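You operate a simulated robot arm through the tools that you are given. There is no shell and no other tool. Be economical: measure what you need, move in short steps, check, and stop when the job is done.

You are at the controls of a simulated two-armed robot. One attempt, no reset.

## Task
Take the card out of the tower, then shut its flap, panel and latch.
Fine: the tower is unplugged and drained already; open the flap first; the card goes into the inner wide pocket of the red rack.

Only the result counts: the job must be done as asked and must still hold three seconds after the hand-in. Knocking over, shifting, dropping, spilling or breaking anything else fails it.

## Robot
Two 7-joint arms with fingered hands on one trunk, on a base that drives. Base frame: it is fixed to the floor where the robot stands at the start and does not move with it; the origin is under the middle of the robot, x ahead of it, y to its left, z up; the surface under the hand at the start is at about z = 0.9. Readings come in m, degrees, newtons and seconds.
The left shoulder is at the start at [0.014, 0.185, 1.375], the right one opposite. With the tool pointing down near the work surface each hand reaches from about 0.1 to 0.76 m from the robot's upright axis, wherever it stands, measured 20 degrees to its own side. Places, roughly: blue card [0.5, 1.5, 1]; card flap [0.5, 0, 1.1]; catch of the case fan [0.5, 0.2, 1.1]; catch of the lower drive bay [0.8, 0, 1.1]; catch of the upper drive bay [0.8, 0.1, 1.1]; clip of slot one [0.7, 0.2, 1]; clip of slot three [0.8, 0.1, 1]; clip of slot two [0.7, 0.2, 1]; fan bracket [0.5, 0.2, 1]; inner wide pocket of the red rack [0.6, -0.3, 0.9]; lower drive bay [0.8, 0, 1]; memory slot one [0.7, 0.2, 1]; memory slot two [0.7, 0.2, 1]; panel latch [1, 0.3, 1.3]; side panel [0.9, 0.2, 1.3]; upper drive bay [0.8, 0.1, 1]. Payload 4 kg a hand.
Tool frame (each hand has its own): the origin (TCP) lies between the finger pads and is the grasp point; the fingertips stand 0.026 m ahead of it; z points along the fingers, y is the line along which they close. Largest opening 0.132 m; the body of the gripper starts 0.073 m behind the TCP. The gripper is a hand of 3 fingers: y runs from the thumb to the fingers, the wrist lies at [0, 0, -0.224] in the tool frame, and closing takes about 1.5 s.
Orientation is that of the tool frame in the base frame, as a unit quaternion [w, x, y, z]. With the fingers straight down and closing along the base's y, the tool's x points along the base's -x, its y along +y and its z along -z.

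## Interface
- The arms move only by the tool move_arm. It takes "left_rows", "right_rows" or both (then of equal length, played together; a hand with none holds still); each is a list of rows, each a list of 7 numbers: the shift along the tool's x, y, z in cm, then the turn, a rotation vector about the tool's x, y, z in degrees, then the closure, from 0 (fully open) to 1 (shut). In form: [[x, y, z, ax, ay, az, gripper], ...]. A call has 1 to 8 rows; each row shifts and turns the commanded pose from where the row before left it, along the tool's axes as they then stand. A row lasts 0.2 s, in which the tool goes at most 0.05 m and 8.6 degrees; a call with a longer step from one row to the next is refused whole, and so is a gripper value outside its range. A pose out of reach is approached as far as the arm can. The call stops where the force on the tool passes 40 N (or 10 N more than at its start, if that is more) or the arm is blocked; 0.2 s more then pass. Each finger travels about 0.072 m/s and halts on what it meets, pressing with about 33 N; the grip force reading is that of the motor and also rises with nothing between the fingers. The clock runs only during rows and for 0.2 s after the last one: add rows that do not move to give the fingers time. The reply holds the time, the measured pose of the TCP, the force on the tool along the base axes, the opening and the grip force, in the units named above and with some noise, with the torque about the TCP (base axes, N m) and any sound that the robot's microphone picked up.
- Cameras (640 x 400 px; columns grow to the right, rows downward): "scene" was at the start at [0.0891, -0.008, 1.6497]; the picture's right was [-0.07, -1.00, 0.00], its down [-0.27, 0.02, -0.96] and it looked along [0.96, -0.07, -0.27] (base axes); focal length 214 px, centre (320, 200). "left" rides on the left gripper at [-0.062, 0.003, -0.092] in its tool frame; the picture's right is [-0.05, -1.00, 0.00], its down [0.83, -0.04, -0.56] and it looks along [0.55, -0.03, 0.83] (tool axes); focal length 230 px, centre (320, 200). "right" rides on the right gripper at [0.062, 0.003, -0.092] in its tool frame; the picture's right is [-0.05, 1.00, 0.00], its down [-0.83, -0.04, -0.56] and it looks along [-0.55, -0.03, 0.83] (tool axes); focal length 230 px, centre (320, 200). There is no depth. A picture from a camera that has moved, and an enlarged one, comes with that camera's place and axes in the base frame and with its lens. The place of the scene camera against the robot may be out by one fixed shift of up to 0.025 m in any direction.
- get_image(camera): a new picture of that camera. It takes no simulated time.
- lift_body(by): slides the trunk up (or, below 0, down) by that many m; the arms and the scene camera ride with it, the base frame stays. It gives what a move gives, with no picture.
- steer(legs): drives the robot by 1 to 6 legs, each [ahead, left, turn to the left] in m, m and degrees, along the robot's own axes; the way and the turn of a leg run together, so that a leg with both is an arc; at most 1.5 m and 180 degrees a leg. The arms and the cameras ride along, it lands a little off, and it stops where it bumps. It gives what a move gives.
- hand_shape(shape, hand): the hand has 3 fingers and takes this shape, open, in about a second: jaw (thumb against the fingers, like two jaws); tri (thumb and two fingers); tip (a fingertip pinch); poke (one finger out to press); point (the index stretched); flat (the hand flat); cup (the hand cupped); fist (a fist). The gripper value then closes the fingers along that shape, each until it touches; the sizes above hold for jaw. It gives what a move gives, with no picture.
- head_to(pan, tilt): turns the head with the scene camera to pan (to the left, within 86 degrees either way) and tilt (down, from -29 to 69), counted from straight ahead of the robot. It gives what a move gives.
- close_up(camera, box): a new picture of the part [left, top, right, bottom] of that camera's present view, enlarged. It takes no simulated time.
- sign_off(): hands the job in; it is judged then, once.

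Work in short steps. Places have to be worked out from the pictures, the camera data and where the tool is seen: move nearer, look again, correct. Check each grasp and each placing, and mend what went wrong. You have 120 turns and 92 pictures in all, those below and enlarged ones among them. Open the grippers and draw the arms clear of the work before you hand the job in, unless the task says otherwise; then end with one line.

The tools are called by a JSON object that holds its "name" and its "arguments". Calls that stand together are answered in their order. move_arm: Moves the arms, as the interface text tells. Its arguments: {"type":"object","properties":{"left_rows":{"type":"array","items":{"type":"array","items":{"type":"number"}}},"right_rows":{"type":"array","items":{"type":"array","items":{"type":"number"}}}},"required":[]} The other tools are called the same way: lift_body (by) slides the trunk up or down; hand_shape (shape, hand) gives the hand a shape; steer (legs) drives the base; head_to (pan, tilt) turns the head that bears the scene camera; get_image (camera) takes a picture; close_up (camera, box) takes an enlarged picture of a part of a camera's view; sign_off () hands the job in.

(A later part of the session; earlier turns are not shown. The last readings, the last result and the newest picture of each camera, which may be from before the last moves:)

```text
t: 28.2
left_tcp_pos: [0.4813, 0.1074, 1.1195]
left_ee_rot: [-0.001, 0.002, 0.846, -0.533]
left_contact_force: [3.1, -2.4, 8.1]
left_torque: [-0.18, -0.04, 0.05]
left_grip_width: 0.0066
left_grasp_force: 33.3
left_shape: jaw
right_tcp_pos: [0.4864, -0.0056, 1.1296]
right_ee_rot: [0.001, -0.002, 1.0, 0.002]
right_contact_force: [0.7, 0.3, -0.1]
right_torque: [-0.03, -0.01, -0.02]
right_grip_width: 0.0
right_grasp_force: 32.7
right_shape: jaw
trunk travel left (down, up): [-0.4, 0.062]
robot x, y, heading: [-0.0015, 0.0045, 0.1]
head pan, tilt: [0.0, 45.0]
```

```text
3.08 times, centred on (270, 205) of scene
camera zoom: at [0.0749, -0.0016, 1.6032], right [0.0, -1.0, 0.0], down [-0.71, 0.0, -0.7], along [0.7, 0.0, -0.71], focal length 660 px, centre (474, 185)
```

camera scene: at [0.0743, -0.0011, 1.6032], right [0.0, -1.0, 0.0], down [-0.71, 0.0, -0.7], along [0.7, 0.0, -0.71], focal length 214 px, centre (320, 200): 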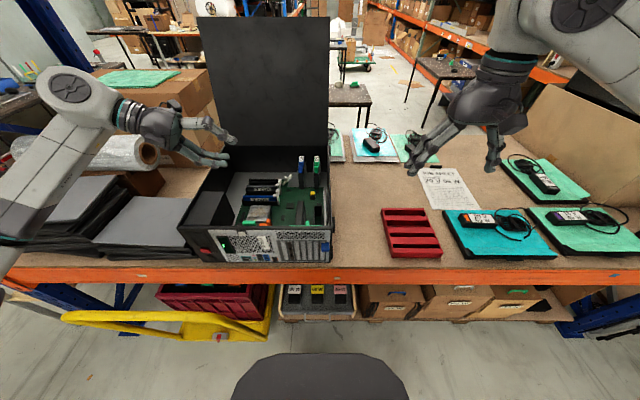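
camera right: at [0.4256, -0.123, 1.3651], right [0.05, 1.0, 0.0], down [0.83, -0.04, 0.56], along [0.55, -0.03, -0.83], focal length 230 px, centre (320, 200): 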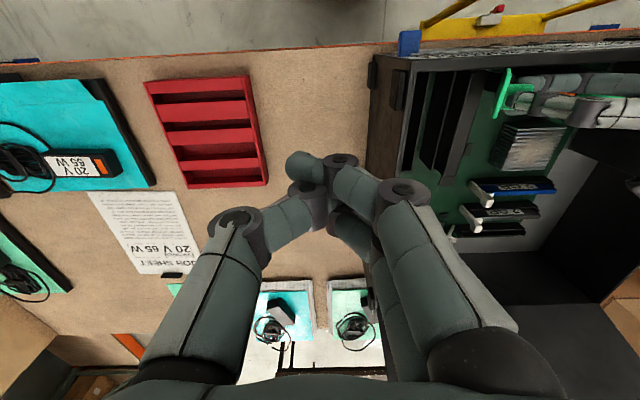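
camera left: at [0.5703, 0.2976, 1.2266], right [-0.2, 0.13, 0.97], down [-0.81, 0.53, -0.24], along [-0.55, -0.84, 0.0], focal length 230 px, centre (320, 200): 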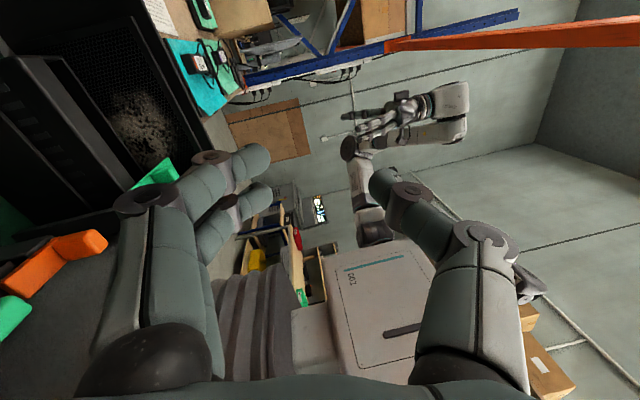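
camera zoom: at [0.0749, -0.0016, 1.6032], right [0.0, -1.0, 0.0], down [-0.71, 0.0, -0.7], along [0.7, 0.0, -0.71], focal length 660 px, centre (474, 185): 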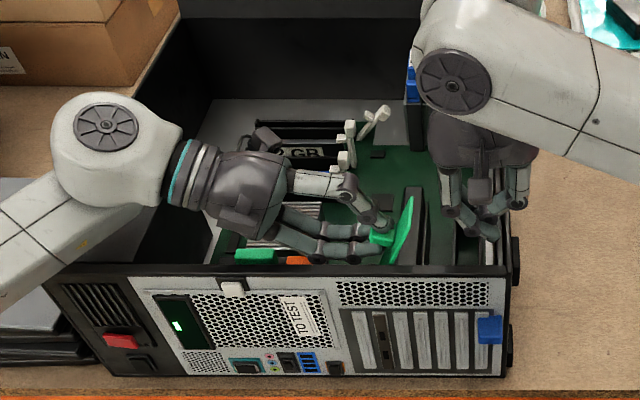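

The right hand is beside the flap. I push +y until it touches the flap's underside.

{"name": "move_arm", "arguments": {"right_rows": [[0, 1, 0, 0, 0, 0, 1], [0, 1, 0, 0, 0, 0, 1], [0, 1, 0, 0, 0, 0, 1]]}}

{"name": "close_up", "arguments": {"camera": "right", "box": [240, 100, 480, 250]}}

```text
t: 29.0
left_tcp_pos: [0.48, 0.108, 1.1202]
left_ee_rot: [-0.001, 0.002, 0.846, -0.533]
left_contact_force: [4.3, 2.4, 9.6]
left_torque: [-0.27, -0.06, 0.06]
left_grip_width: 0.007
left_grasp_force: 33.0
left_shape: jaw
right_tcp_pos: [0.487, 0.0233, 1.1294]
right_ee_rot: [0.001, -0.002, 1.0, 0.0]
right_contact_force: [0.9, -4.4, 4.7]
right_torque: [0.25, 0.09, 0.06]
right_grip_width: 0.0002
right_grasp_force: 33.0
right_shape: jaw
trunk travel left (down, up): [-0.4, 0.062]
robot x, y, heading: [-0.0038, -0.0002, 0.5]
head pan, tilt: [0.0, 45.0]
```

```text
2.67 times, centred on (360, 175) of right
camera zoom: at [0.4252, 0.0274, 1.2215], right [0.05, 1.0, 0.0], down [0.83, -0.04, 0.56], along [0.56, -0.03, -0.83], focal length 614 px, centre (213, 267)
```

zoom: 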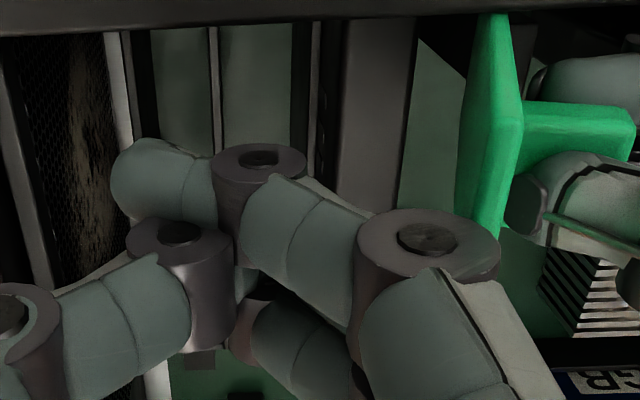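

Contact made. Left opens slightly and retreats along its axis while the right holds the flap.

{"name": "move_arm", "arguments": {"left_rows": [[0, 0, 0, 0, 0, 0, 0.85], [0, 0, 0, 0, 0, 0, 0.8], [0, 0, -2, 0, 0, 0, 0.8], [0, -0.5, -3, 0, 0, 0, 0.8], [0, -1, -3, 0, 0, 0, 0.8], [0, -1, -3, 0, 0, 0, 0.8]]}}

{"name": "close_up", "arguments": {"camera": "right", "box": [240, 100, 480, 250]}}

```text
t: 30.4
left_tcp_pos: [0.4822, 0.1975, 1.1886]
left_ee_rot: [-0.003, 0.002, 0.846, -0.533]
left_contact_force: [0.0, 1.0, -0.2]
left_torque: [0.03, 0.03, -0.01]
left_grip_width: 0.0261
left_grasp_force: 0.1
left_shape: jaw
right_tcp_pos: [0.4864, 0.0238, 1.1283]
right_ee_rot: [-0.001, -0.003, 1.0, 0.0]
right_contact_force: [0.4, 0.4, -0.5]
right_torque: [0.0, 0.06, 0.02]
right_grip_width: 0.0
right_grasp_force: 32.8
right_shape: jaw
trunk travel left (down, up): [-0.4, 0.062]
robot x, y, heading: [-0.0004, -0.0002, 0.2]
head pan, tilt: [0.0, 45.0]
```

```text
2.67 times, centred on (360, 175) of right
camera zoom: at [0.425, 0.0283, 1.2209], right [0.05, 1.0, 0.0], down [0.83, -0.04, 0.56], along [0.56, -0.03, -0.83], focal length 614 px, centre (213, 267)
```

zoom: 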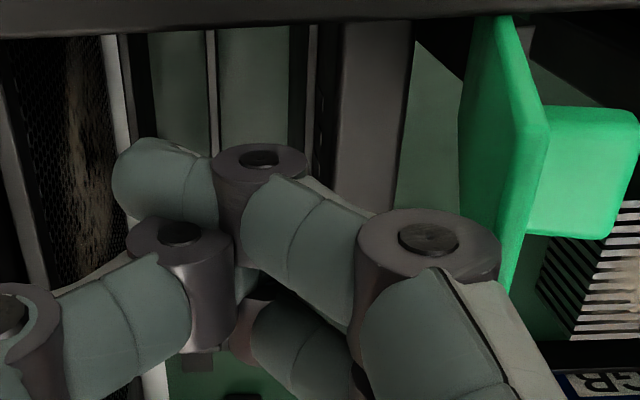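

The flap stays up by itself (no force on the right hand). I nudge it a bit further, then back the right hand away and verify it holds.

{"name": "move_arm", "arguments": {"right_rows": [[0, 1, 0, 0, 0, 0, 1], [0, 1, 0, 0, 0, 0, 1], [0, 1, 0, 0, 0, 0, 1], [0, 0.8, 0, 0, 0, 0, 1]]}}

{"name": "move_arm", "arguments": {"right_rows": [[0, -2, -2, 0, 0, 0, 1], [0, -2, -4, 0, 0, 0, 0.8], [0, -2, -4, 0, 0, 0, 0.7], [0, -2, -4, 0, 0, 0, 0.6]], "left_rows": [[0, 0, 0, 0, 0, 0, 0.8], [0, 0, 0, 0, 0, 0, 0.8], [0, 0, 0, 0, 0, 0, 0.8], [0, 0, 0, 0, 0, 0, 0.8]]}}

{"name": "close_up", "arguments": {"camera": "right", "box": [240, 60, 560, 260]}}

{"name": "close_up", "arguments": {"camera": "scene", "box": [190, 140, 350, 270]}}

```text
t: 31.4
left_tcp_pos: [0.4828, 0.198, 1.1879]
left_ee_rot: [-0.002, 0.004, 0.846, -0.533]
left_contact_force: [-0.1, -0.3, -0.6]
left_torque: [-0.02, -0.01, 0.0]
left_grip_width: 0.0262
left_grasp_force: 0.2
left_shape: jaw
right_tcp_pos: [0.4869, 0.0629, 1.1302]
right_ee_rot: [0.001, -0.001, 1.0, 0.001]
right_contact_force: [0.2, 0.0, -0.4]
right_torque: [0.0, -0.01, 0.0]
right_grip_width: 0.0002
right_grasp_force: 33.2
right_shape: jaw
trunk travel left (down, up): [-0.4, 0.062]
robot x, y, heading: [-0.0021, 0.0027, 0.3]
head pan, tilt: [0.0, 45.0]
```

```text
t: 32.4
left_tcp_pos: [0.4829, 0.1955, 1.1902]
left_ee_rot: [-0.002, 0.003, 0.846, -0.533]
left_contact_force: [0.2, 0.1, -0.6]
left_torque: [-0.03, -0.04, 0.02]
left_grip_width: 0.0259
left_grasp_force: 0.2
left_shape: jaw
right_tcp_pos: [0.4853, -0.0169, 1.2712]
right_ee_rot: [0.0, -0.001, 1.0, 0.0]
right_contact_force: [-0.5, -0.2, -0.3]
right_torque: [-0.01, 0.03, -0.03]
right_grip_width: 0.0522
right_grasp_force: 0.1
right_shape: jaw
trunk travel left (down, up): [-0.4, 0.062]
robot x, y, heading: [-0.0013, 0.0017, 0.1]
head pan, tilt: [0.0, 45.0]
```

```text
2.00 times, centred on (400, 160) of right
camera zoom: at [0.4234, -0.0134, 1.3639], right [0.05, 1.0, 0.0], down [0.83, -0.04, 0.56], along [0.55, -0.03, -0.83], focal length 460 px, centre (160, 280)
```

zoom: 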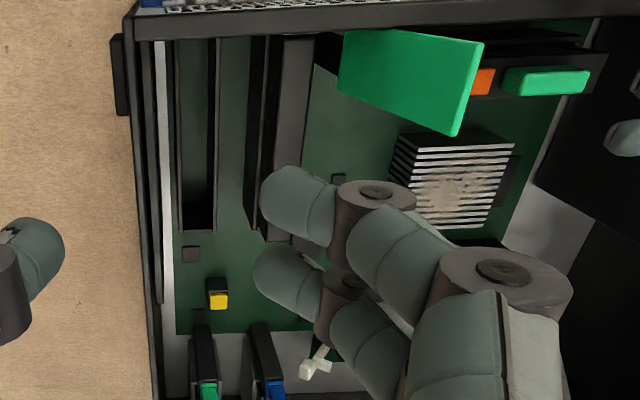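

```text
3.08 times, centred on (270, 205) of scene
camera zoom: at [0.0741, -0.0013, 1.6033], right [0.0, -1.0, 0.0], down [-0.71, 0.0, -0.7], along [0.7, 0.0, -0.71], focal length 660 px, centre (474, 185)
```

zoom: 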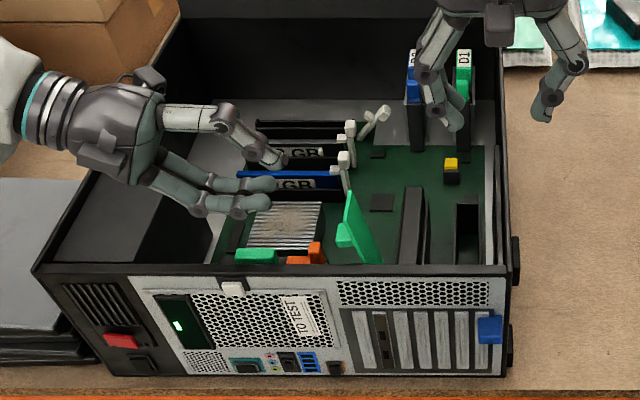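

The flap holds open by itself. Left hand retreats up-left; right hand moves over the card (top ≈ y .067, x .46–.60).

{"name": "move_arm", "arguments": {"left_rows": [[0, -2, -3.5, 0, 0, 0, 0.8], [0, -3, -3.5, 0, 0, 0, 0.8], [0, -3, -3, 0, 0, 0, 0.8], [0, -3, -3, 0, 0, 0, 0.8], [0, 0, 0, -8, 0, 0, 0.8], [0, 0, 0, -8, 0, 0, 0.8], [0, 0, 0, -8, 0, 0, 0.8], [0, 0, 0, -8, 0, 0, 0.8]], "right_rows": [[0, 0, 0, 0, 0, 0, 0.55], [0, 0, 0, 0, 0, 0, 0.55], [0, 0, 0, 0, 0, 0, 0.55], [-1.3, 2.1, 2.2, 0, 0, 0, 0.55], [-1.3, 2.1, 2.2, 0, 0, 0, 0.55], [-1.3, 2.1, 2.2, 0, 0, 0, 0.55], [-1.3, 2.1, 2.2, 0, 0, 0, 0.55], [0, 0, 0, 0, 0, 0, 0.55]]}}

{"name": "get_image", "arguments": {"camera": "right"}}

{"name": "close_up", "arguments": {"camera": "scene", "box": [210, 140, 370, 270]}}

```text
t: 34.2
left_tcp_pos: [0.4817, 0.2652, 1.3437]
left_ee_rot: [-0.002, 0.003, 0.961, -0.277]
left_contact_force: [-0.5, -0.2, -0.5]
left_torque: [-0.01, -0.02, 0.01]
left_grip_width: 0.0264
left_grasp_force: 0.2
left_shape: jaw
right_tcp_pos: [0.5412, 0.066, 1.1807]
right_ee_rot: [0.0, -0.002, 1.0, 0.0]
right_contact_force: [0.6, -0.9, 0.9]
right_torque: [0.01, 0.01, -0.04]
right_grip_width: 0.0586
right_grasp_force: 0.1
right_shape: jaw
trunk travel left (down, up): [-0.4, 0.062]
robot x, y, heading: [0.0, 0.0017, 0.4]
head pan, tilt: [0.0, 45.0]
```

```text
54 pictures are left
camera right: at [0.4784, 0.0688, 1.2727], right [0.05, 1.0, 0.0], down [0.83, -0.04, 0.56], along [0.56, -0.03, -0.83], focal length 230 px, centre (320, 200)
```

right: 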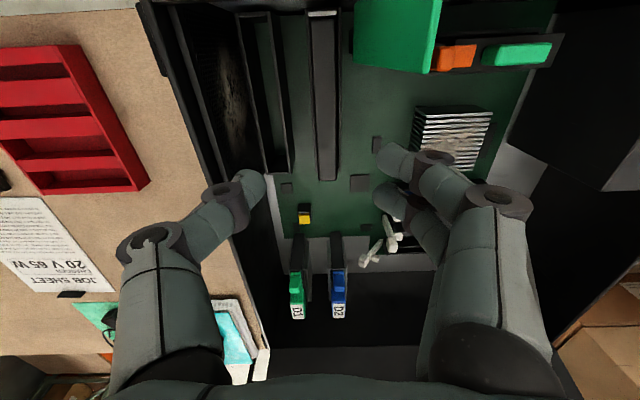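

```text
3.08 times, centred on (290, 205) of scene
camera zoom: at [0.0748, -0.0019, 1.6032], right [0.0, -1.0, 0.0], down [-0.71, 0.0, -0.7], along [0.7, 0.0, -0.71], focal length 660 px, centre (412, 185)
```

zoom: 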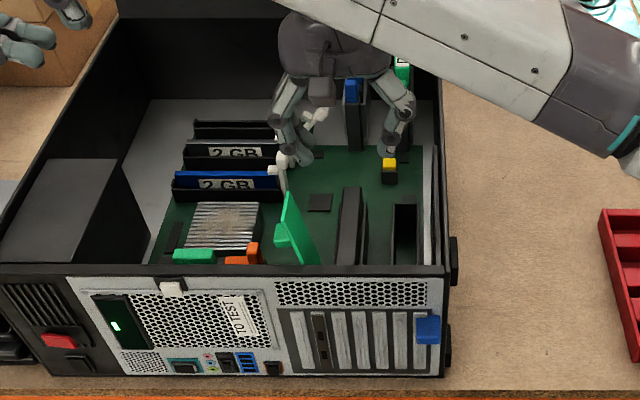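

I align to x≈.555 (clear of the flap's hinge arm), y≈.070 and descend partway.

{"name": "move_arm", "arguments": {"right_rows": [[-0.7, 0.2, 2, 0, 0, 0, 0.58], [-0.7, 0.2, 2, 0, 0, 0, 0.6], [0, 0, 3, 0, 0, 0, 0.6], [0, 0, 2, 0, 0, 0, 0.6]]}}

{"name": "get_image", "arguments": {"camera": "right"}}

{"name": "close_up", "arguments": {"camera": "scene", "box": [240, 140, 340, 220]}}

```text
t: 35.2
left_tcp_pos: [0.482, 0.266, 1.3431]
left_ee_rot: [-0.002, 0.003, 0.96, -0.28]
left_contact_force: [0.0, 0.8, 0.5]
left_torque: [0.0, -0.02, -0.01]
left_grip_width: 0.0262
left_grasp_force: 0.0
left_shape: jaw
right_tcp_pos: [0.5544, 0.0709, 1.0885]
right_ee_rot: [-0.001, -0.002, 1.0, -0.001]
right_contact_force: [0.2, 0.6, 0.0]
right_torque: [0.02, 0.0, 0.01]
right_grip_width: 0.0533
right_grasp_force: 0.1
right_shape: jaw
trunk travel left (down, up): [-0.4, 0.062]
robot x, y, heading: [-0.0018, -0.0011, 0.5]
head pan, tilt: [0.0, 45.0]
```

```text
52 pictures are left
camera right: at [0.4921, 0.0748, 1.1821], right [0.05, 1.0, 0.0], down [0.83, -0.04, 0.56], along [0.55, -0.03, -0.83], focal length 230 px, centre (320, 200)
```

right: 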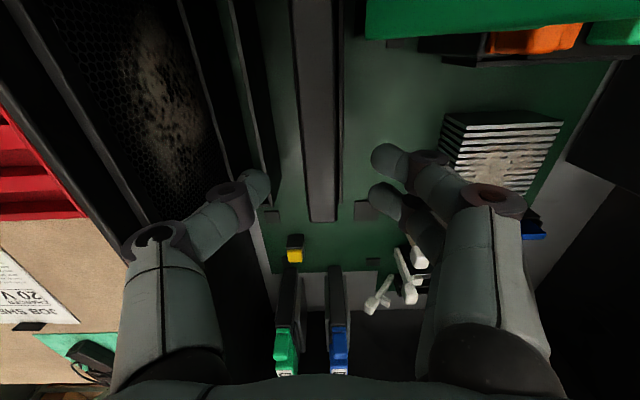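

```text
5.00 times, centred on (290, 180) of scene
camera zoom: at [0.0753, 0.0001, 1.6032], right [0.0, -1.0, 0.0], down [-0.72, 0.0, -0.7], along [0.7, 0.0, -0.72], focal length 1072 px, centre (470, 300)
```

zoom: 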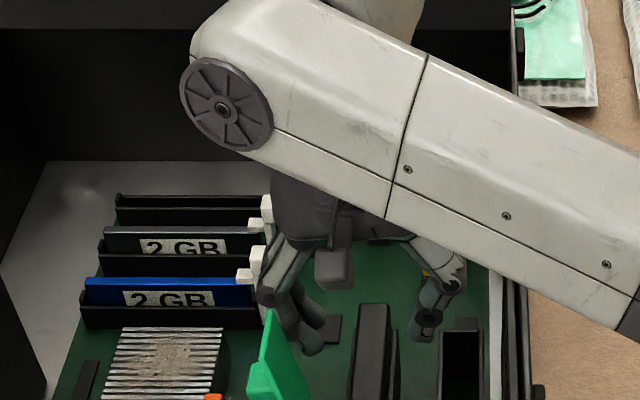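

Card is centred between the fingers. Descend 5.8 cm and close.

{"name": "move_arm", "arguments": {"right_rows": [[0, 0, 1.5, 0, 0, 0, 0.6], [0, 0, 1.5, 0, 0, 0, 0.6], [0, 0, 1.5, 0, 0, 0, 0.6], [0, 0, 1.3, 0, 0, 0, 0.6], [0, 0, 0, 0, 0, 0, 0.8], [0, 0, 0, 0, 0, 0, 1], [0, 0, 0, 0, 0, 0, 1], [0, 0, 0, 0, 0, 0, 1]]}}

{"name": "get_image", "arguments": {"camera": "right"}}

```text
t: 37.0
left_tcp_pos: [0.4803, 0.2678, 1.3426]
left_ee_rot: [-0.001, 0.002, 0.96, -0.28]
left_contact_force: [0.5, -0.5, 0.1]
left_torque: [0.0, 0.01, -0.03]
left_grip_width: 0.0265
left_grasp_force: 0.1
left_shape: jaw
right_tcp_pos: [0.5542, 0.0715, 1.0345]
right_ee_rot: [0.001, -0.003, 1.0, 0.001]
right_contact_force: [3.3, 4.0, 14.0]
right_torque: [0.26, -0.09, -0.01]
right_grip_width: 0.0197
right_grasp_force: 33.5
right_shape: jaw
trunk travel left (down, up): [-0.4, 0.062]
robot x, y, heading: [-0.0024, -0.0037, 0.1]
head pan, tilt: [0.0, 45.0]
```

```text
50 pictures are left
camera right: at [0.4909, 0.0756, 1.1273], right [0.05, 1.0, 0.0], down [0.83, -0.04, 0.56], along [0.56, -0.02, -0.83], focal length 230 px, centre (320, 200)
```

right: 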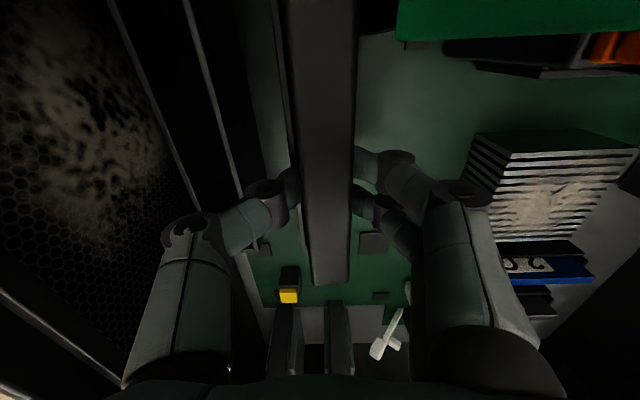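

Card gripped (20 mm). Pull straight up slowly.

{"name": "move_arm", "arguments": {"right_rows": [[0, 0, -0.7, 0, 0, 0, 1], [0, 0, -0.7, 0, 0, 0, 1], [0, 0, -0.7, 0, 0, 0, 1], [0, 0, -0.7, 0, 0, 0, 1]]}}

```text
t: 38.0
left_tcp_pos: [0.483, 0.2663, 1.3421]
left_ee_rot: [-0.001, 0.002, 0.96, -0.28]
left_contact_force: [0.0, 0.8, 0.6]
left_torque: [0.0, 0.01, 0.0]
left_grip_width: 0.0266
left_grasp_force: 0.1
left_shape: jaw
right_tcp_pos: [0.5544, 0.0686, 1.0605]
right_ee_rot: [-0.001, -0.002, 1.0, -0.001]
right_contact_force: [-0.8, 0.5, -1.8]
right_torque: [0.04, -0.01, -0.01]
right_grip_width: 0.0165
right_grasp_force: 32.6
right_shape: jaw
trunk travel left (down, up): [-0.4, 0.062]
robot x, y, heading: [-0.0052, -0.0025, 0.1]
head pan, tilt: [0.0, 45.0]
```

{"name": "get_image", "arguments": {"camera": "right"}}

{"name": "close_up", "arguments": {"camera": "scene", "box": [220, 130, 340, 230]}}

```text
49 pictures are left
camera right: at [0.492, 0.074, 1.1533], right [0.05, 1.0, 0.0], down [0.83, -0.04, 0.55], along [0.55, -0.03, -0.83], focal length 230 px, centre (320, 200)
```

right: 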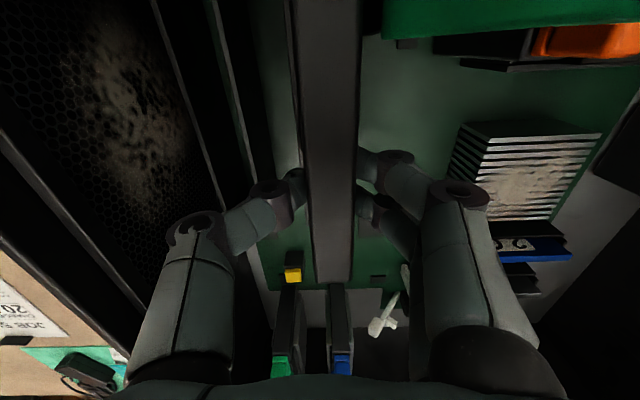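

```text
4.00 times, centred on (280, 180) of scene
camera zoom: at [0.076, 0.0004, 1.6031], right [0.0, -1.0, 0.0], down [-0.72, 0.0, -0.7], along [0.7, 0.0, -0.72], focal length 858 px, centre (480, 280)
```

zoom: 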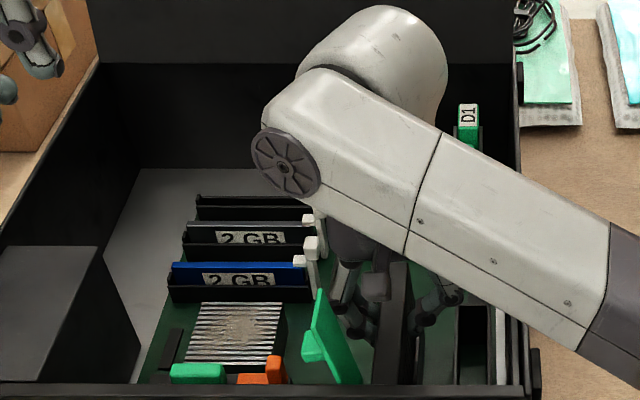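

The card rises with the hand. I lift it clear of the case.

{"name": "move_arm", "arguments": {"right_rows": [[0, 0, -2, 0, 0, 0, 1], [0, 0, -3, 0, 0, 0, 1], [0, 0, -3, 0, 0, 0, 1], [0, 0, -3, 0, 0, 0, 1], [0, 0, -3, 0, 0, 0, 1], [0, 0, -3, 0, 0, 0, 1], [0, 0, -3, 0, 0, 0, 1]]}}

{"name": "get_image", "arguments": {"camera": "right"}}

{"name": "get_image", "arguments": {"camera": "scene"}}

```text
t: 39.6
left_tcp_pos: [0.4816, 0.2653, 1.3428]
left_ee_rot: [-0.001, 0.002, 0.96, -0.28]
left_contact_force: [0.5, 0.1, -0.4]
left_torque: [-0.01, 0.02, 0.01]
left_grip_width: 0.0263
left_grasp_force: 0.0
left_shape: jaw
right_tcp_pos: [0.5526, 0.0715, 1.261]
right_ee_rot: [0.0, -0.002, 1.0, 0.0]
right_contact_force: [0.7, 1.1, -1.9]
right_torque: [-0.03, -0.04, 0.0]
right_grip_width: 0.0168
right_grasp_force: 33.1
right_shape: jaw
trunk travel left (down, up): [-0.4, 0.062]
robot x, y, heading: [-0.0012, 0.0025, 0.1]
head pan, tilt: [0.0, 45.0]
```

```text
47 pictures are left
camera right: at [0.4905, 0.0746, 1.3531], right [0.05, 1.0, 0.0], down [0.83, -0.04, 0.56], along [0.56, -0.03, -0.83], focal length 230 px, centre (320, 200)
```

right: 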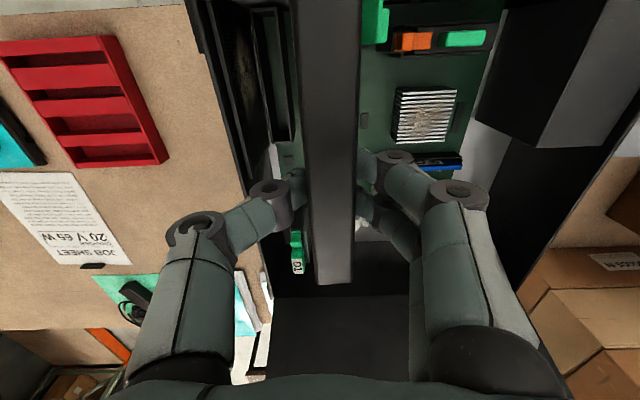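

```text
46 pictures are left
camera scene: at [0.0747, 0.0, 1.6032], right [0.0, -1.0, 0.0], down [-0.71, 0.0, -0.7], along [0.7, 0.0, -0.71], focal length 214 px, centre (320, 200)
```

scene: 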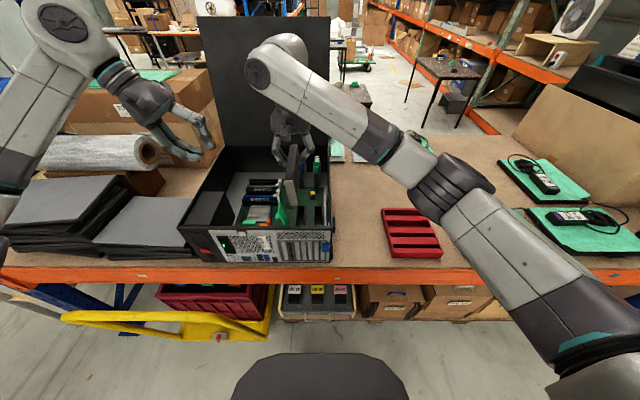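

Card is out. I zoom on the red rack and the held card.

{"name": "close_up", "arguments": {"camera": "scene", "box": [370, 195, 450, 265]}}

{"name": "close_up", "arguments": {"camera": "scene", "box": [230, 110, 350, 210]}}

{"name": "close_up", "arguments": {"camera": "right", "box": [0, 20, 200, 180]}}

```text
5.71 times, centred on (410, 230) of scene
camera zoom: at [0.0747, 0.0, 1.6032], right [0.0, -1.0, 0.0], down [-0.71, 0.0, -0.7], along [0.7, 0.0, -0.71], focal length 1226 px, centre (-194, 29)
```

zoom: 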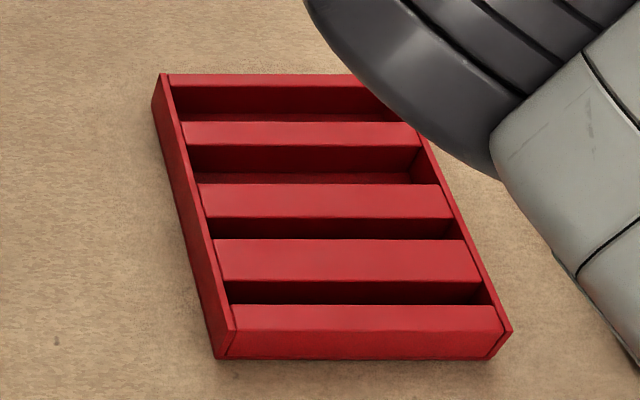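

```text
4.00 times, centred on (290, 160) of scene
camera zoom: at [0.0747, 0.0, 1.6032], right [0.0, -1.0, 0.0], down [-0.71, 0.0, -0.7], along [0.7, 0.0, -0.71], focal length 858 px, centre (440, 360)
```

zoom: 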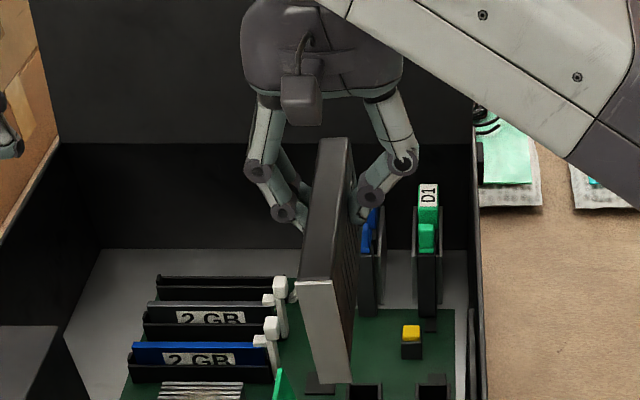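

```text
2.50 times, centred on (100, 100) of right
camera zoom: at [0.4905, 0.0746, 1.3531], right [0.05, 1.0, 0.0], down [0.83, -0.04, 0.56], along [0.56, -0.03, -0.83], focal length 575 px, centre (870, 450)
```

zoom: 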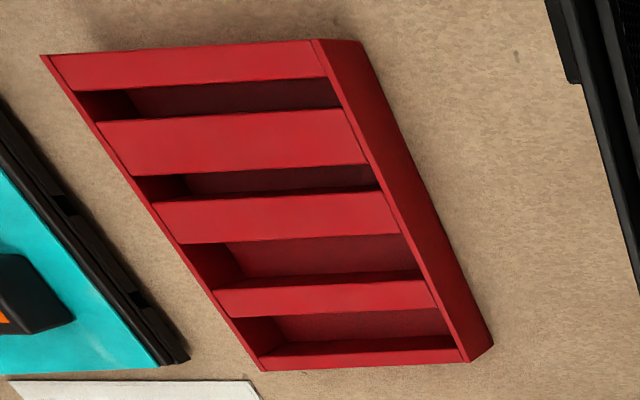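

The rack's far two pockets are wide (~34 mm); the inner wide one is second from far, x≈.574–.608, y≈−.42…−.262, top z≈.933. I carry the card over to the rack.

{"name": "move_arm", "arguments": {"right_rows": [[-0.4, -3, 0, 0, 0, 0, 1], [-0.4, -4.5, 0, 0, 0, 0, 1], [-0.4, -4.5, 0, 0, 0, 0, 1], [-0.4, -4.5, 0, 0, 0, 0, 1], [-0.4, -4.5, 0, 0, 0, 0, 1], [-0.4, -4.5, 0, 0, 0, 0, 1], [-0.4, -4.5, 0, 0, 0, 0, 1], [-0.4, -4.5, 0, 0, 0, 0, 1]]}}

{"name": "move_arm", "arguments": {"right_rows": [[0, 0, 0, 0, 0, -8.4, 1], [0, 0, 0, 0, 0, -8.4, 1], [0, 0, 0, 0, 0, -8.4, 1], [0, 0, 0, 0, 0, -8.4, 1], [0, 0, 0, 0, 0, -8.4, 1], [0, 0, 0, 0, 0, -8.4, 1], [0, 0, 0, 0, 0, -8.4, 1], [0, 0, 0, 0, 0, -8.4, 1]]}}

{"name": "get_image", "arguments": {"camera": "scene"}}

```text
t: 41.4
left_tcp_pos: [0.4812, 0.264, 1.3451]
left_ee_rot: [0.0, 0.002, 0.96, -0.278]
left_contact_force: [0.3, 0.2, -0.2]
left_torque: [0.01, 0.0, -0.02]
left_grip_width: 0.0262
left_grasp_force: 0.1
left_shape: jaw
right_tcp_pos: [0.5871, -0.2781, 1.2623]
right_ee_rot: [0.0, -0.003, 1.0, 0.0]
right_contact_force: [0.2, -0.4, -1.8]
right_torque: [0.0, -0.03, 0.01]
right_grip_width: 0.0166
right_grasp_force: 33.2
right_shape: jaw
trunk travel left (down, up): [-0.4, 0.062]
robot x, y, heading: [-0.0048, 0.0017, -0.1]
head pan, tilt: [0.0, 45.0]
```

```text
t: 43.2
left_tcp_pos: [0.4818, 0.2652, 1.3426]
left_ee_rot: [-0.002, 0.003, 0.96, -0.279]
left_contact_force: [0.4, 0.7, -0.1]
left_torque: [-0.01, 0.01, -0.01]
left_grip_width: 0.0261
left_grasp_force: 0.0
left_shape: jaw
right_tcp_pos: [0.585, -0.2737, 1.2601]
right_ee_rot: [0.0, -0.556, 0.831, 0.0]
right_contact_force: [0.6, -0.5, -1.6]
right_torque: [0.02, 0.03, 0.01]
right_grip_width: 0.0164
right_grasp_force: 33.2
right_shape: jaw
trunk travel left (down, up): [-0.4, 0.062]
robot x, y, heading: [-0.0004, -0.0008, 0.1]
head pan, tilt: [0.0, 45.0]
```

```text
42 pictures are left
camera scene: at [0.0751, -0.0006, 1.6032], right [0.0, -1.0, 0.0], down [-0.72, 0.0, -0.7], along [0.7, 0.0, -0.72], focal length 214 px, centre (320, 200)
```

scene: 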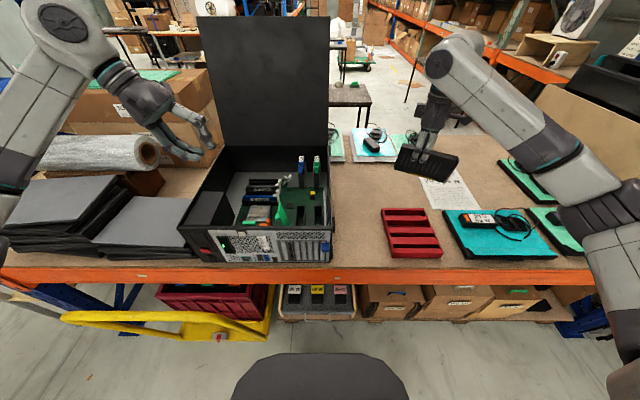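

Rotation works; finish the 90° turn, then lower to hover over the pocket.

{"name": "move_arm", "arguments": {"right_rows": [[0, 0, 0, 0, 0, -7.5, 1], [0, 0, 0, 0, 0, -7.5, 1], [0, 0, 0, 0, 0, -7.4, 1], [1.2, -0.2, 3.3, 0, 0, 0, 1], [1.2, -0.2, 3.3, 0, 0, 0, 1], [1.2, -0.2, 3.3, 0, 0, 0, 1], [0, 0, 3.3, 0, 0, 0, 1], [0, 0, 2.8, 0, 0, 0, 1]]}}

{"name": "close_up", "arguments": {"camera": "scene", "box": [360, 150, 480, 260]}}

{"name": "get_image", "arguments": {"camera": "right"}}

```text
t: 45.0
left_tcp_pos: [0.4823, 0.2647, 1.3432]
left_ee_rot: [-0.002, 0.004, 0.96, -0.278]
left_contact_force: [0.5, 0.1, -0.1]
left_torque: [-0.01, -0.02, 0.03]
left_grip_width: 0.0266
left_grasp_force: 0.0
left_shape: jaw
right_tcp_pos: [0.5926, -0.3108, 1.1025]
right_ee_rot: [0.0, -0.706, 0.708, 0.0]
right_contact_force: [-0.5, -0.2, -1.8]
right_torque: [0.04, 0.01, 0.0]
right_grip_width: 0.0166
right_grasp_force: 32.9
right_shape: jaw
trunk travel left (down, up): [-0.4, 0.062]
robot x, y, heading: [-0.0031, 0.0007, -0.0]
head pan, tilt: [0.0, 45.0]
```

```text
3.64 times, centred on (420, 205) of scene
camera zoom: at [0.0755, -0.0007, 1.6031], right [0.0, -1.0, 0.0], down [-0.72, 0.0, -0.7], along [0.7, 0.0, -0.72], focal length 780 px, centre (-44, 182)
```

zoom: 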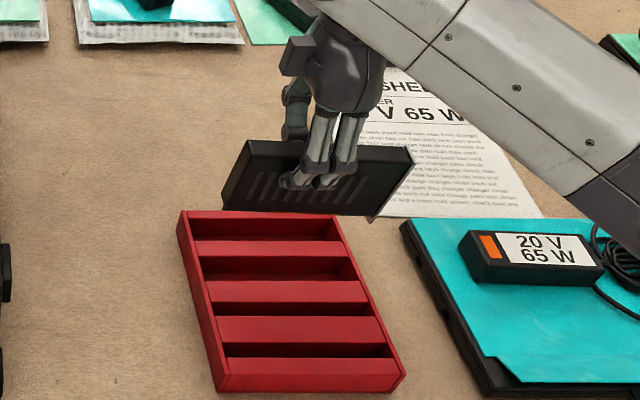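

```text
40 pictures are left
camera right: at [0.5884, -0.3716, 1.1942], right [-1.0, 0.06, 0.0], down [0.05, 0.83, 0.56], along [0.03, 0.55, -0.83], focal length 230 px, centre (320, 200)
```

right: 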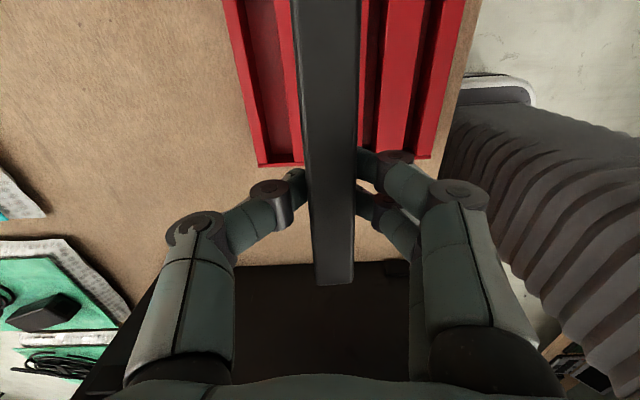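

Card roughly over the inner wide pocket. Lower to just above the rack for a same-depth comparison.

{"name": "move_arm", "arguments": {"right_rows": [[0, 0, 1.8, 0, 0, 0, 1], [0, 0, 1.8, 0, 0, 0, 1], [0, 0, 1.6, 0, 0, 0, 1]]}}

{"name": "close_up", "arguments": {"camera": "scene", "box": [370, 180, 460, 260]}}

{"name": "close_up", "arguments": {"camera": "right", "box": [200, 0, 480, 200]}}

```text
t: 45.8
left_tcp_pos: [0.4826, 0.2668, 1.3439]
left_ee_rot: [-0.001, 0.003, 0.96, -0.279]
left_contact_force: [0.1, -0.7, 0.2]
left_torque: [-0.01, -0.01, -0.01]
left_grip_width: 0.0263
left_grasp_force: 0.1
left_shape: jaw
right_tcp_pos: [0.5922, -0.3105, 1.0516]
right_ee_rot: [-0.001, -0.706, 0.708, 0.0]
right_contact_force: [0.2, -0.6, -2.3]
right_torque: [0.05, 0.02, 0.0]
right_grip_width: 0.0165
right_grasp_force: 33.2
right_shape: jaw
trunk travel left (down, up): [-0.4, 0.062]
robot x, y, heading: [-0.001, -0.0032, 0.3]
head pan, tilt: [0.0, 45.0]
```

```text
5.00 times, centred on (415, 220) of scene
camera zoom: at [0.0751, -0.0005, 1.6032], right [0.0, -1.0, 0.0], down [-0.72, 0.0, -0.7], along [0.7, 0.0, -0.72], focal length 1072 px, centre (-155, 100)
```

zoom: 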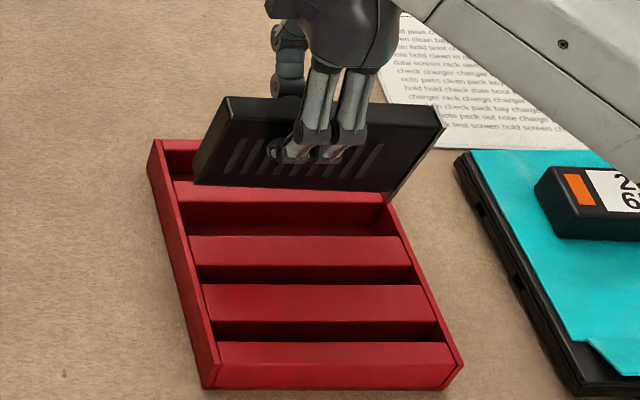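

```text
2.00 times, centred on (340, 100) of right
camera zoom: at [0.5877, -0.371, 1.144], right [-1.0, 0.06, 0.0], down [0.05, 0.83, 0.56], along [0.03, 0.55, -0.83], focal length 460 px, centre (280, 400)
```

zoom: 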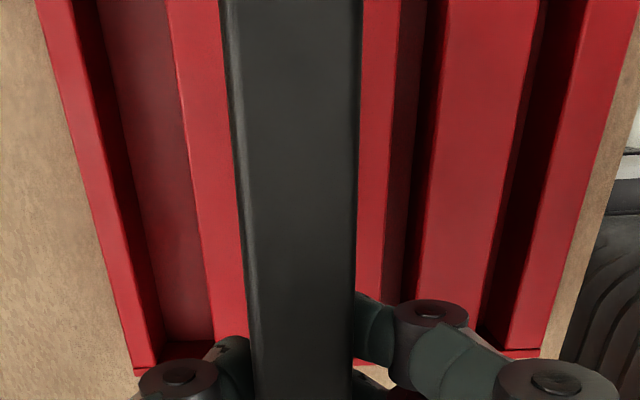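

Estimates: card ends ±75 mm vs pocket ~168 mm; shift 4 mm to −y and descend slowly, watching the force.

{"name": "move_arm", "arguments": {"right_rows": [[0.4, 0.1, 0.6, 0, 0, 0, 1], [0, 0, 0.8, 0, 0, 0, 1], [0, 0, 0.8, 0, 0, 0, 1], [0, 0, 0.8, 0, 0, 0, 1], [0, 0, 0.5, 0, 0, 0, 1]]}}

{"name": "close_up", "arguments": {"camera": "scene", "box": [370, 180, 460, 260]}}

```text
t: 47.0
left_tcp_pos: [0.4816, 0.2654, 1.3432]
left_ee_rot: [-0.002, 0.003, 0.96, -0.279]
left_contact_force: [1.1, -0.3, 0.3]
left_torque: [0.0, 0.02, -0.03]
left_grip_width: 0.0263
left_grasp_force: 0.1
left_shape: jaw
right_tcp_pos: [0.5908, -0.3122, 1.015]
right_ee_rot: [0.0, -0.706, 0.709, 0.0]
right_contact_force: [-0.6, 0.5, -2.0]
right_torque: [0.04, -0.01, 0.02]
right_grip_width: 0.0166
right_grasp_force: 33.2
right_shape: jaw
trunk travel left (down, up): [-0.4, 0.062]
robot x, y, heading: [-0.0047, 0.0012, 0.2]
head pan, tilt: [0.0, 45.0]
```

```text
5.00 times, centred on (415, 220) of scene
camera zoom: at [0.0752, -0.0005, 1.6032], right [0.0, -1.0, 0.0], down [-0.72, 0.0, -0.7], along [0.7, 0.0, -0.72], focal length 1072 px, centre (-155, 100)
```

zoom: 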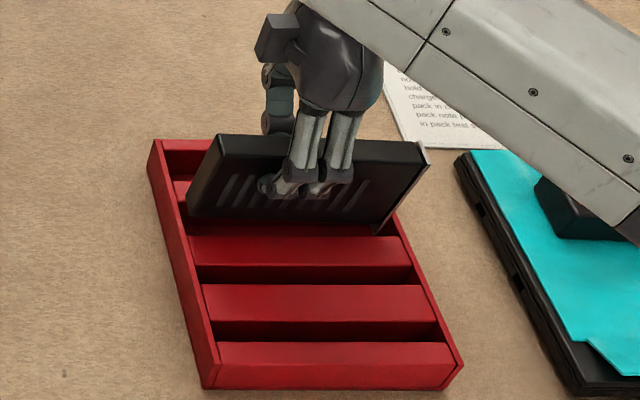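

The card needs ~5 mm more to −y; shift and continue down.

{"name": "move_arm", "arguments": {"right_rows": [[0.5, 0, 0, 0, 0, 0, 1], [0, 0, 0.6, 0, 0, 0, 1], [0, 0, 0.7, 0, 0, 0, 1]]}}

{"name": "close_up", "arguments": {"camera": "scene", "box": [370, 180, 460, 260]}}

```text
t: 47.8
left_tcp_pos: [0.4819, 0.2666, 1.3431]
left_ee_rot: [-0.002, 0.003, 0.961, -0.278]
left_contact_force: [-0.2, -0.8, 0.7]
left_torque: [0.0, -0.01, -0.02]
left_grip_width: 0.0263
left_grasp_force: 0.1
left_shape: jaw
right_tcp_pos: [0.5923, -0.3188, 1.0012]
right_ee_rot: [0.0, -0.706, 0.708, 0.0]
right_contact_force: [-0.9, 0.0, -2.2]
right_torque: [0.05, -0.01, 0.03]
right_grip_width: 0.0168
right_grasp_force: 32.9
right_shape: jaw
trunk travel left (down, up): [-0.4, 0.062]
robot x, y, heading: [-0.0051, 0.0025, -0.0]
head pan, tilt: [0.0, 45.0]
```

```text
5.00 times, centred on (415, 220) of scene
camera zoom: at [0.0753, -0.0004, 1.6032], right [0.0, -1.0, 0.0], down [-0.72, 0.0, -0.7], along [0.7, 0.0, -0.72], focal length 1072 px, centre (-155, 100)
```

zoom: 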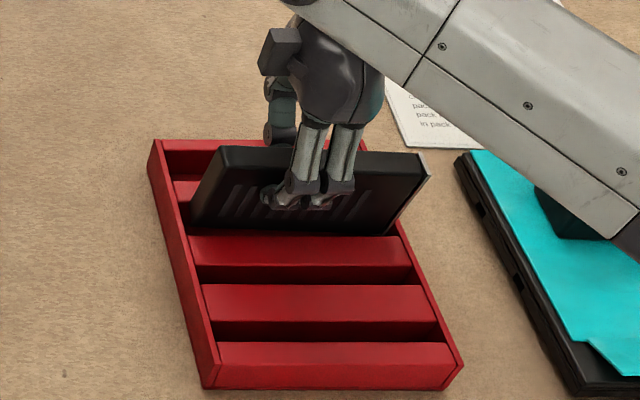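

The card bottom has entered the pocket freely. Continue down to contact.

{"name": "move_arm", "arguments": {"right_rows": [[0.2, 0, 0.5, 0, 0, 0, 1], [0, 0, 0.5, 0, 0, 0, 1], [0, 0, 0.4, 0, 0, 0, 1]]}}

{"name": "close_up", "arguments": {"camera": "scene", "box": [370, 180, 460, 260]}}

```text
t: 48.6
left_tcp_pos: [0.4814, 0.2659, 1.344]
left_ee_rot: [-0.001, 0.003, 0.96, -0.279]
left_contact_force: [-0.1, -0.4, 0.4]
left_torque: [0.0, 0.0, 0.0]
left_grip_width: 0.0262
left_grasp_force: 0.1
left_shape: jaw
right_tcp_pos: [0.5909, -0.322, 0.9874]
right_ee_rot: [0.0, -0.706, 0.708, 0.0]
right_contact_force: [-1.9, 0.7, -0.5]
right_torque: [-0.05, -0.01, -0.02]
right_grip_width: 0.0168
right_grasp_force: 33.4
right_shape: jaw
trunk travel left (down, up): [-0.4, 0.062]
robot x, y, heading: [-0.0001, -0.0025, 0.2]
head pan, tilt: [0.0, 45.0]
```

```text
5.00 times, centred on (415, 220) of scene
camera zoom: at [0.0749, -0.0002, 1.6032], right [0.0, -1.0, 0.0], down [-0.71, 0.0, -0.7], along [0.7, 0.0, -0.71], focal length 1072 px, centre (-155, 100)
```

zoom: 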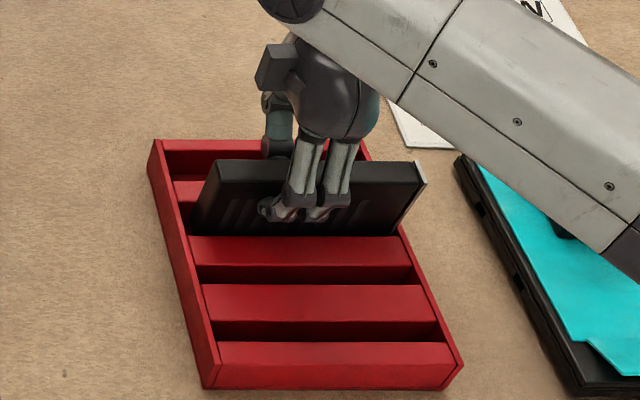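

Forces begin to change; it is going in. I continue gently.

{"name": "move_arm", "arguments": {"right_rows": [[0, 0, 0.4, 0, 0, 0, 1], [0, 0, 0.4, 0, 0, 0, 1], [0, 0, 0.4, 0, 0, 0, 1], [0, 0, 0.4, 0, 0, 0, 1]]}}

```text
t: 49.5
left_tcp_pos: [0.4791, 0.2666, 1.3439]
left_ee_rot: [-0.001, 0.004, 0.96, -0.28]
left_contact_force: [-0.2, 0.5, 0.0]
left_torque: [-0.01, -0.01, 0.0]
left_grip_width: 0.0262
left_grasp_force: 0.0
left_shape: jaw
right_tcp_pos: [0.5947, -0.3209, 0.9849]
right_ee_rot: [0.007, -0.705, 0.709, -0.007]
right_contact_force: [-8.1, 1.9, 21.6]
right_torque: [-0.03, 0.39, -0.04]
right_grip_width: 0.0203
right_grasp_force: 33.0
right_shape: jaw
trunk travel left (down, up): [-0.4, 0.062]
robot x, y, heading: [-0.002, 0.0009, 0.4]
head pan, tilt: [0.0, 45.0]
stopped in row 4 (right hand): the force on the tool passed its limit at 43 N (the readings are from after the stop); the commanded pose is now the measured one
```

{"name": "close_up", "arguments": {"camera": "scene", "box": [370, 180, 460, 260]}}

{"name": "get_image", "arguments": {"camera": "right"}}

```text
5.00 times, centred on (415, 220) of scene
camera zoom: at [0.0722, 0.0005, 1.6032], right [0.0, -1.0, 0.0], down [-0.71, 0.0, -0.7], along [0.7, 0.0, -0.71], focal length 1072 px, centre (-155, 100)
```

zoom: 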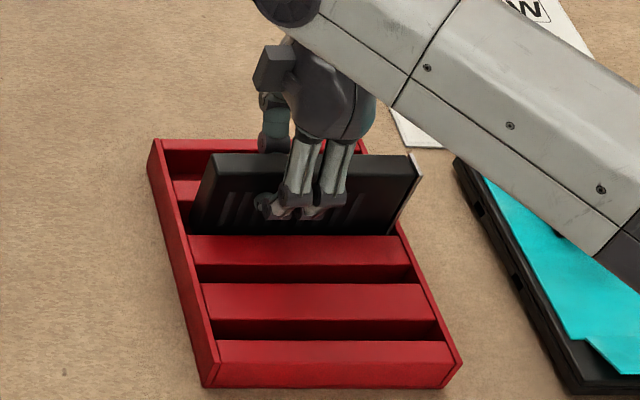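

```text
33 pictures are left
camera right: at [0.5891, -0.3821, 1.0767], right [-1.0, 0.06, -0.02], down [0.04, 0.83, 0.56], along [0.05, 0.56, -0.83], focal length 230 px, centre (320, 200)
```

right: 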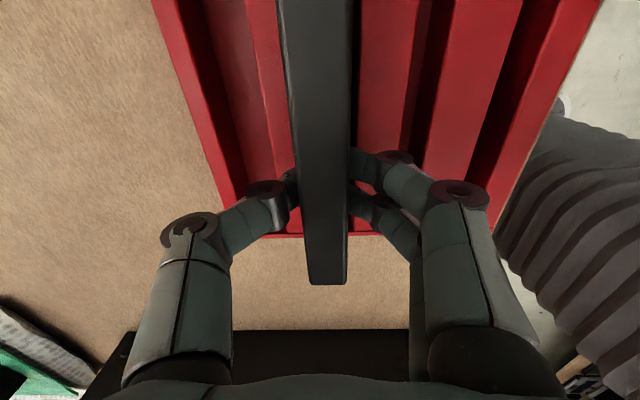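

The card touches the pocket floor. I open the fingers slightly and look.

{"name": "move_arm", "arguments": {"right_rows": [[0, 0, 0, 0, 0, 0, 0.85], [0, 0, 0, 0, 0, 0, 0.75], [0, 0, 0, 0, 0, 0, 0.7], [0, 0, 0, 0, 0, 0, 0.7], [0, 0, 0, 0, 0, 0, 0.7]]}}

{"name": "close_up", "arguments": {"camera": "scene", "box": [370, 180, 460, 260]}}

{"name": "get_image", "arguments": {"camera": "right"}}

```text
t: 50.7
left_tcp_pos: [0.4823, 0.2653, 1.3433]
left_ee_rot: [-0.002, 0.002, 0.96, -0.279]
left_contact_force: [-0.2, 0.4, 0.2]
left_torque: [-0.02, -0.01, -0.06]
left_grip_width: 0.0263
left_grasp_force: 0.1
left_shape: jaw
right_tcp_pos: [0.5964, -0.3227, 0.9792]
right_ee_rot: [0.005, -0.705, 0.709, -0.004]
right_contact_force: [0.6, 0.1, 0.3]
right_torque: [-0.02, 0.01, -0.01]
right_grip_width: 0.0392
right_grasp_force: 0.1
right_shape: jaw
trunk travel left (down, up): [-0.4, 0.062]
robot x, y, heading: [-0.0004, 0.0007, 0.4]
head pan, tilt: [0.0, 45.0]
```

```text
5.00 times, centred on (415, 220) of scene
camera zoom: at [0.0757, -0.0008, 1.6031], right [0.0, -1.0, 0.0], down [-0.72, 0.0, -0.7], along [0.7, 0.0, -0.72], focal length 1072 px, centre (-155, 100)
```

zoom: 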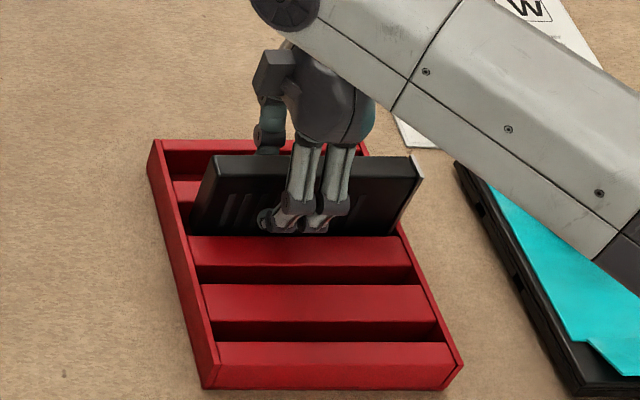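

```text
31 pictures are left
camera right: at [0.5905, -0.3833, 1.0722], right [-1.0, 0.06, -0.01], down [0.04, 0.83, 0.56], along [0.04, 0.56, -0.83], focal length 230 px, centre (320, 200)
```

right: 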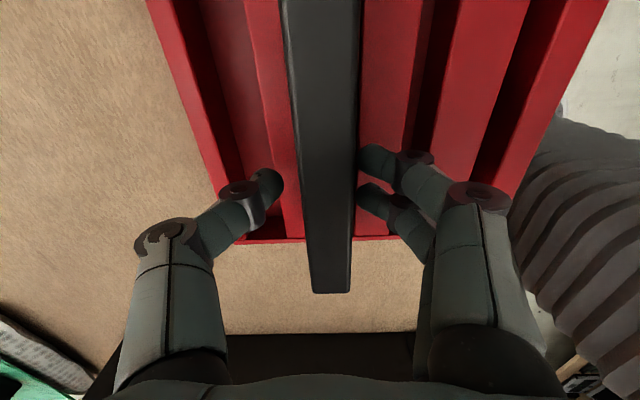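

Card stands by itself. Open a little more and withdraw straight up.

{"name": "move_arm", "arguments": {"right_rows": [[0, 0.3, 0, 0, 0, 0, 0.6], [0, 0, 0, 0, 0, 0, 0.58], [0, 0, -1.5, 0, 0, 0, 0.58], [0, 0, -3, 0, 0, 0, 0.58], [0, 0, -4, 0, 0, 0, 0.58], [0, 0, -4.5, 0, 0, 0, 0.58], [0, 0, -4.5, 0, 0, 0, 0.58], [0, 0, -4.5, 0, 0, 0, 0.58]]}}

{"name": "get_image", "arguments": {"camera": "right"}}

{"name": "close_up", "arguments": {"camera": "scene", "box": [370, 180, 460, 260]}}

```text
t: 52.5
left_tcp_pos: [0.4826, 0.2663, 1.3445]
left_ee_rot: [-0.001, 0.003, 0.96, -0.279]
left_contact_force: [-0.6, 0.2, -0.4]
left_torque: [0.0, 0.0, 0.01]
left_grip_width: 0.0262
left_grasp_force: 0.1
left_shape: jaw
right_tcp_pos: [0.5879, -0.3233, 1.2002]
right_ee_rot: [0.004, -0.705, 0.709, -0.005]
right_contact_force: [-0.8, 0.2, 0.1]
right_torque: [-0.01, 0.02, -0.02]
right_grip_width: 0.055
right_grasp_force: 0.2
right_shape: jaw
trunk travel left (down, up): [-0.4, 0.062]
robot x, y, heading: [0.0002, 0.0004, 0.2]
head pan, tilt: [0.0, 45.0]
```

```text
30 pictures are left
camera right: at [0.582, -0.3839, 1.2931], right [-1.0, 0.06, -0.01], down [0.04, 0.83, 0.56], along [0.04, 0.55, -0.83], focal length 230 px, centre (320, 200)
```

right: 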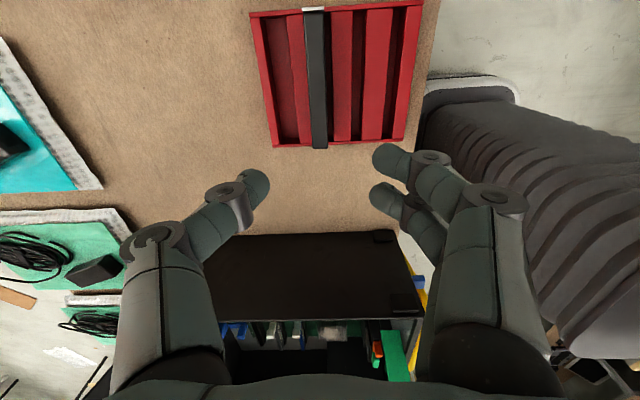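

```text
5.00 times, centred on (415, 220) of scene
camera zoom: at [0.0746, 0.0002, 1.6032], right [0.0, -1.0, 0.0], down [-0.71, 0.0, -0.7], along [0.7, 0.0, -0.71], focal length 1072 px, centre (-155, 100)
```

zoom: 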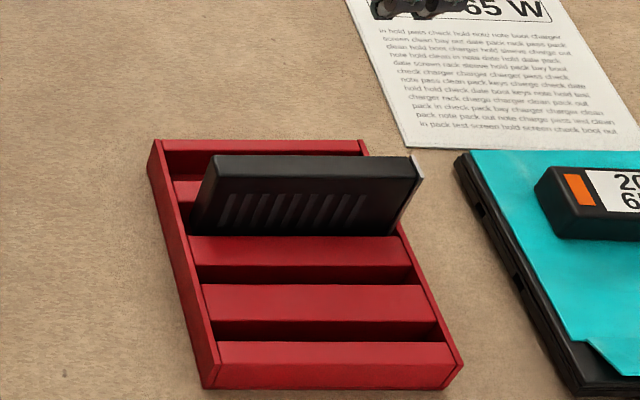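

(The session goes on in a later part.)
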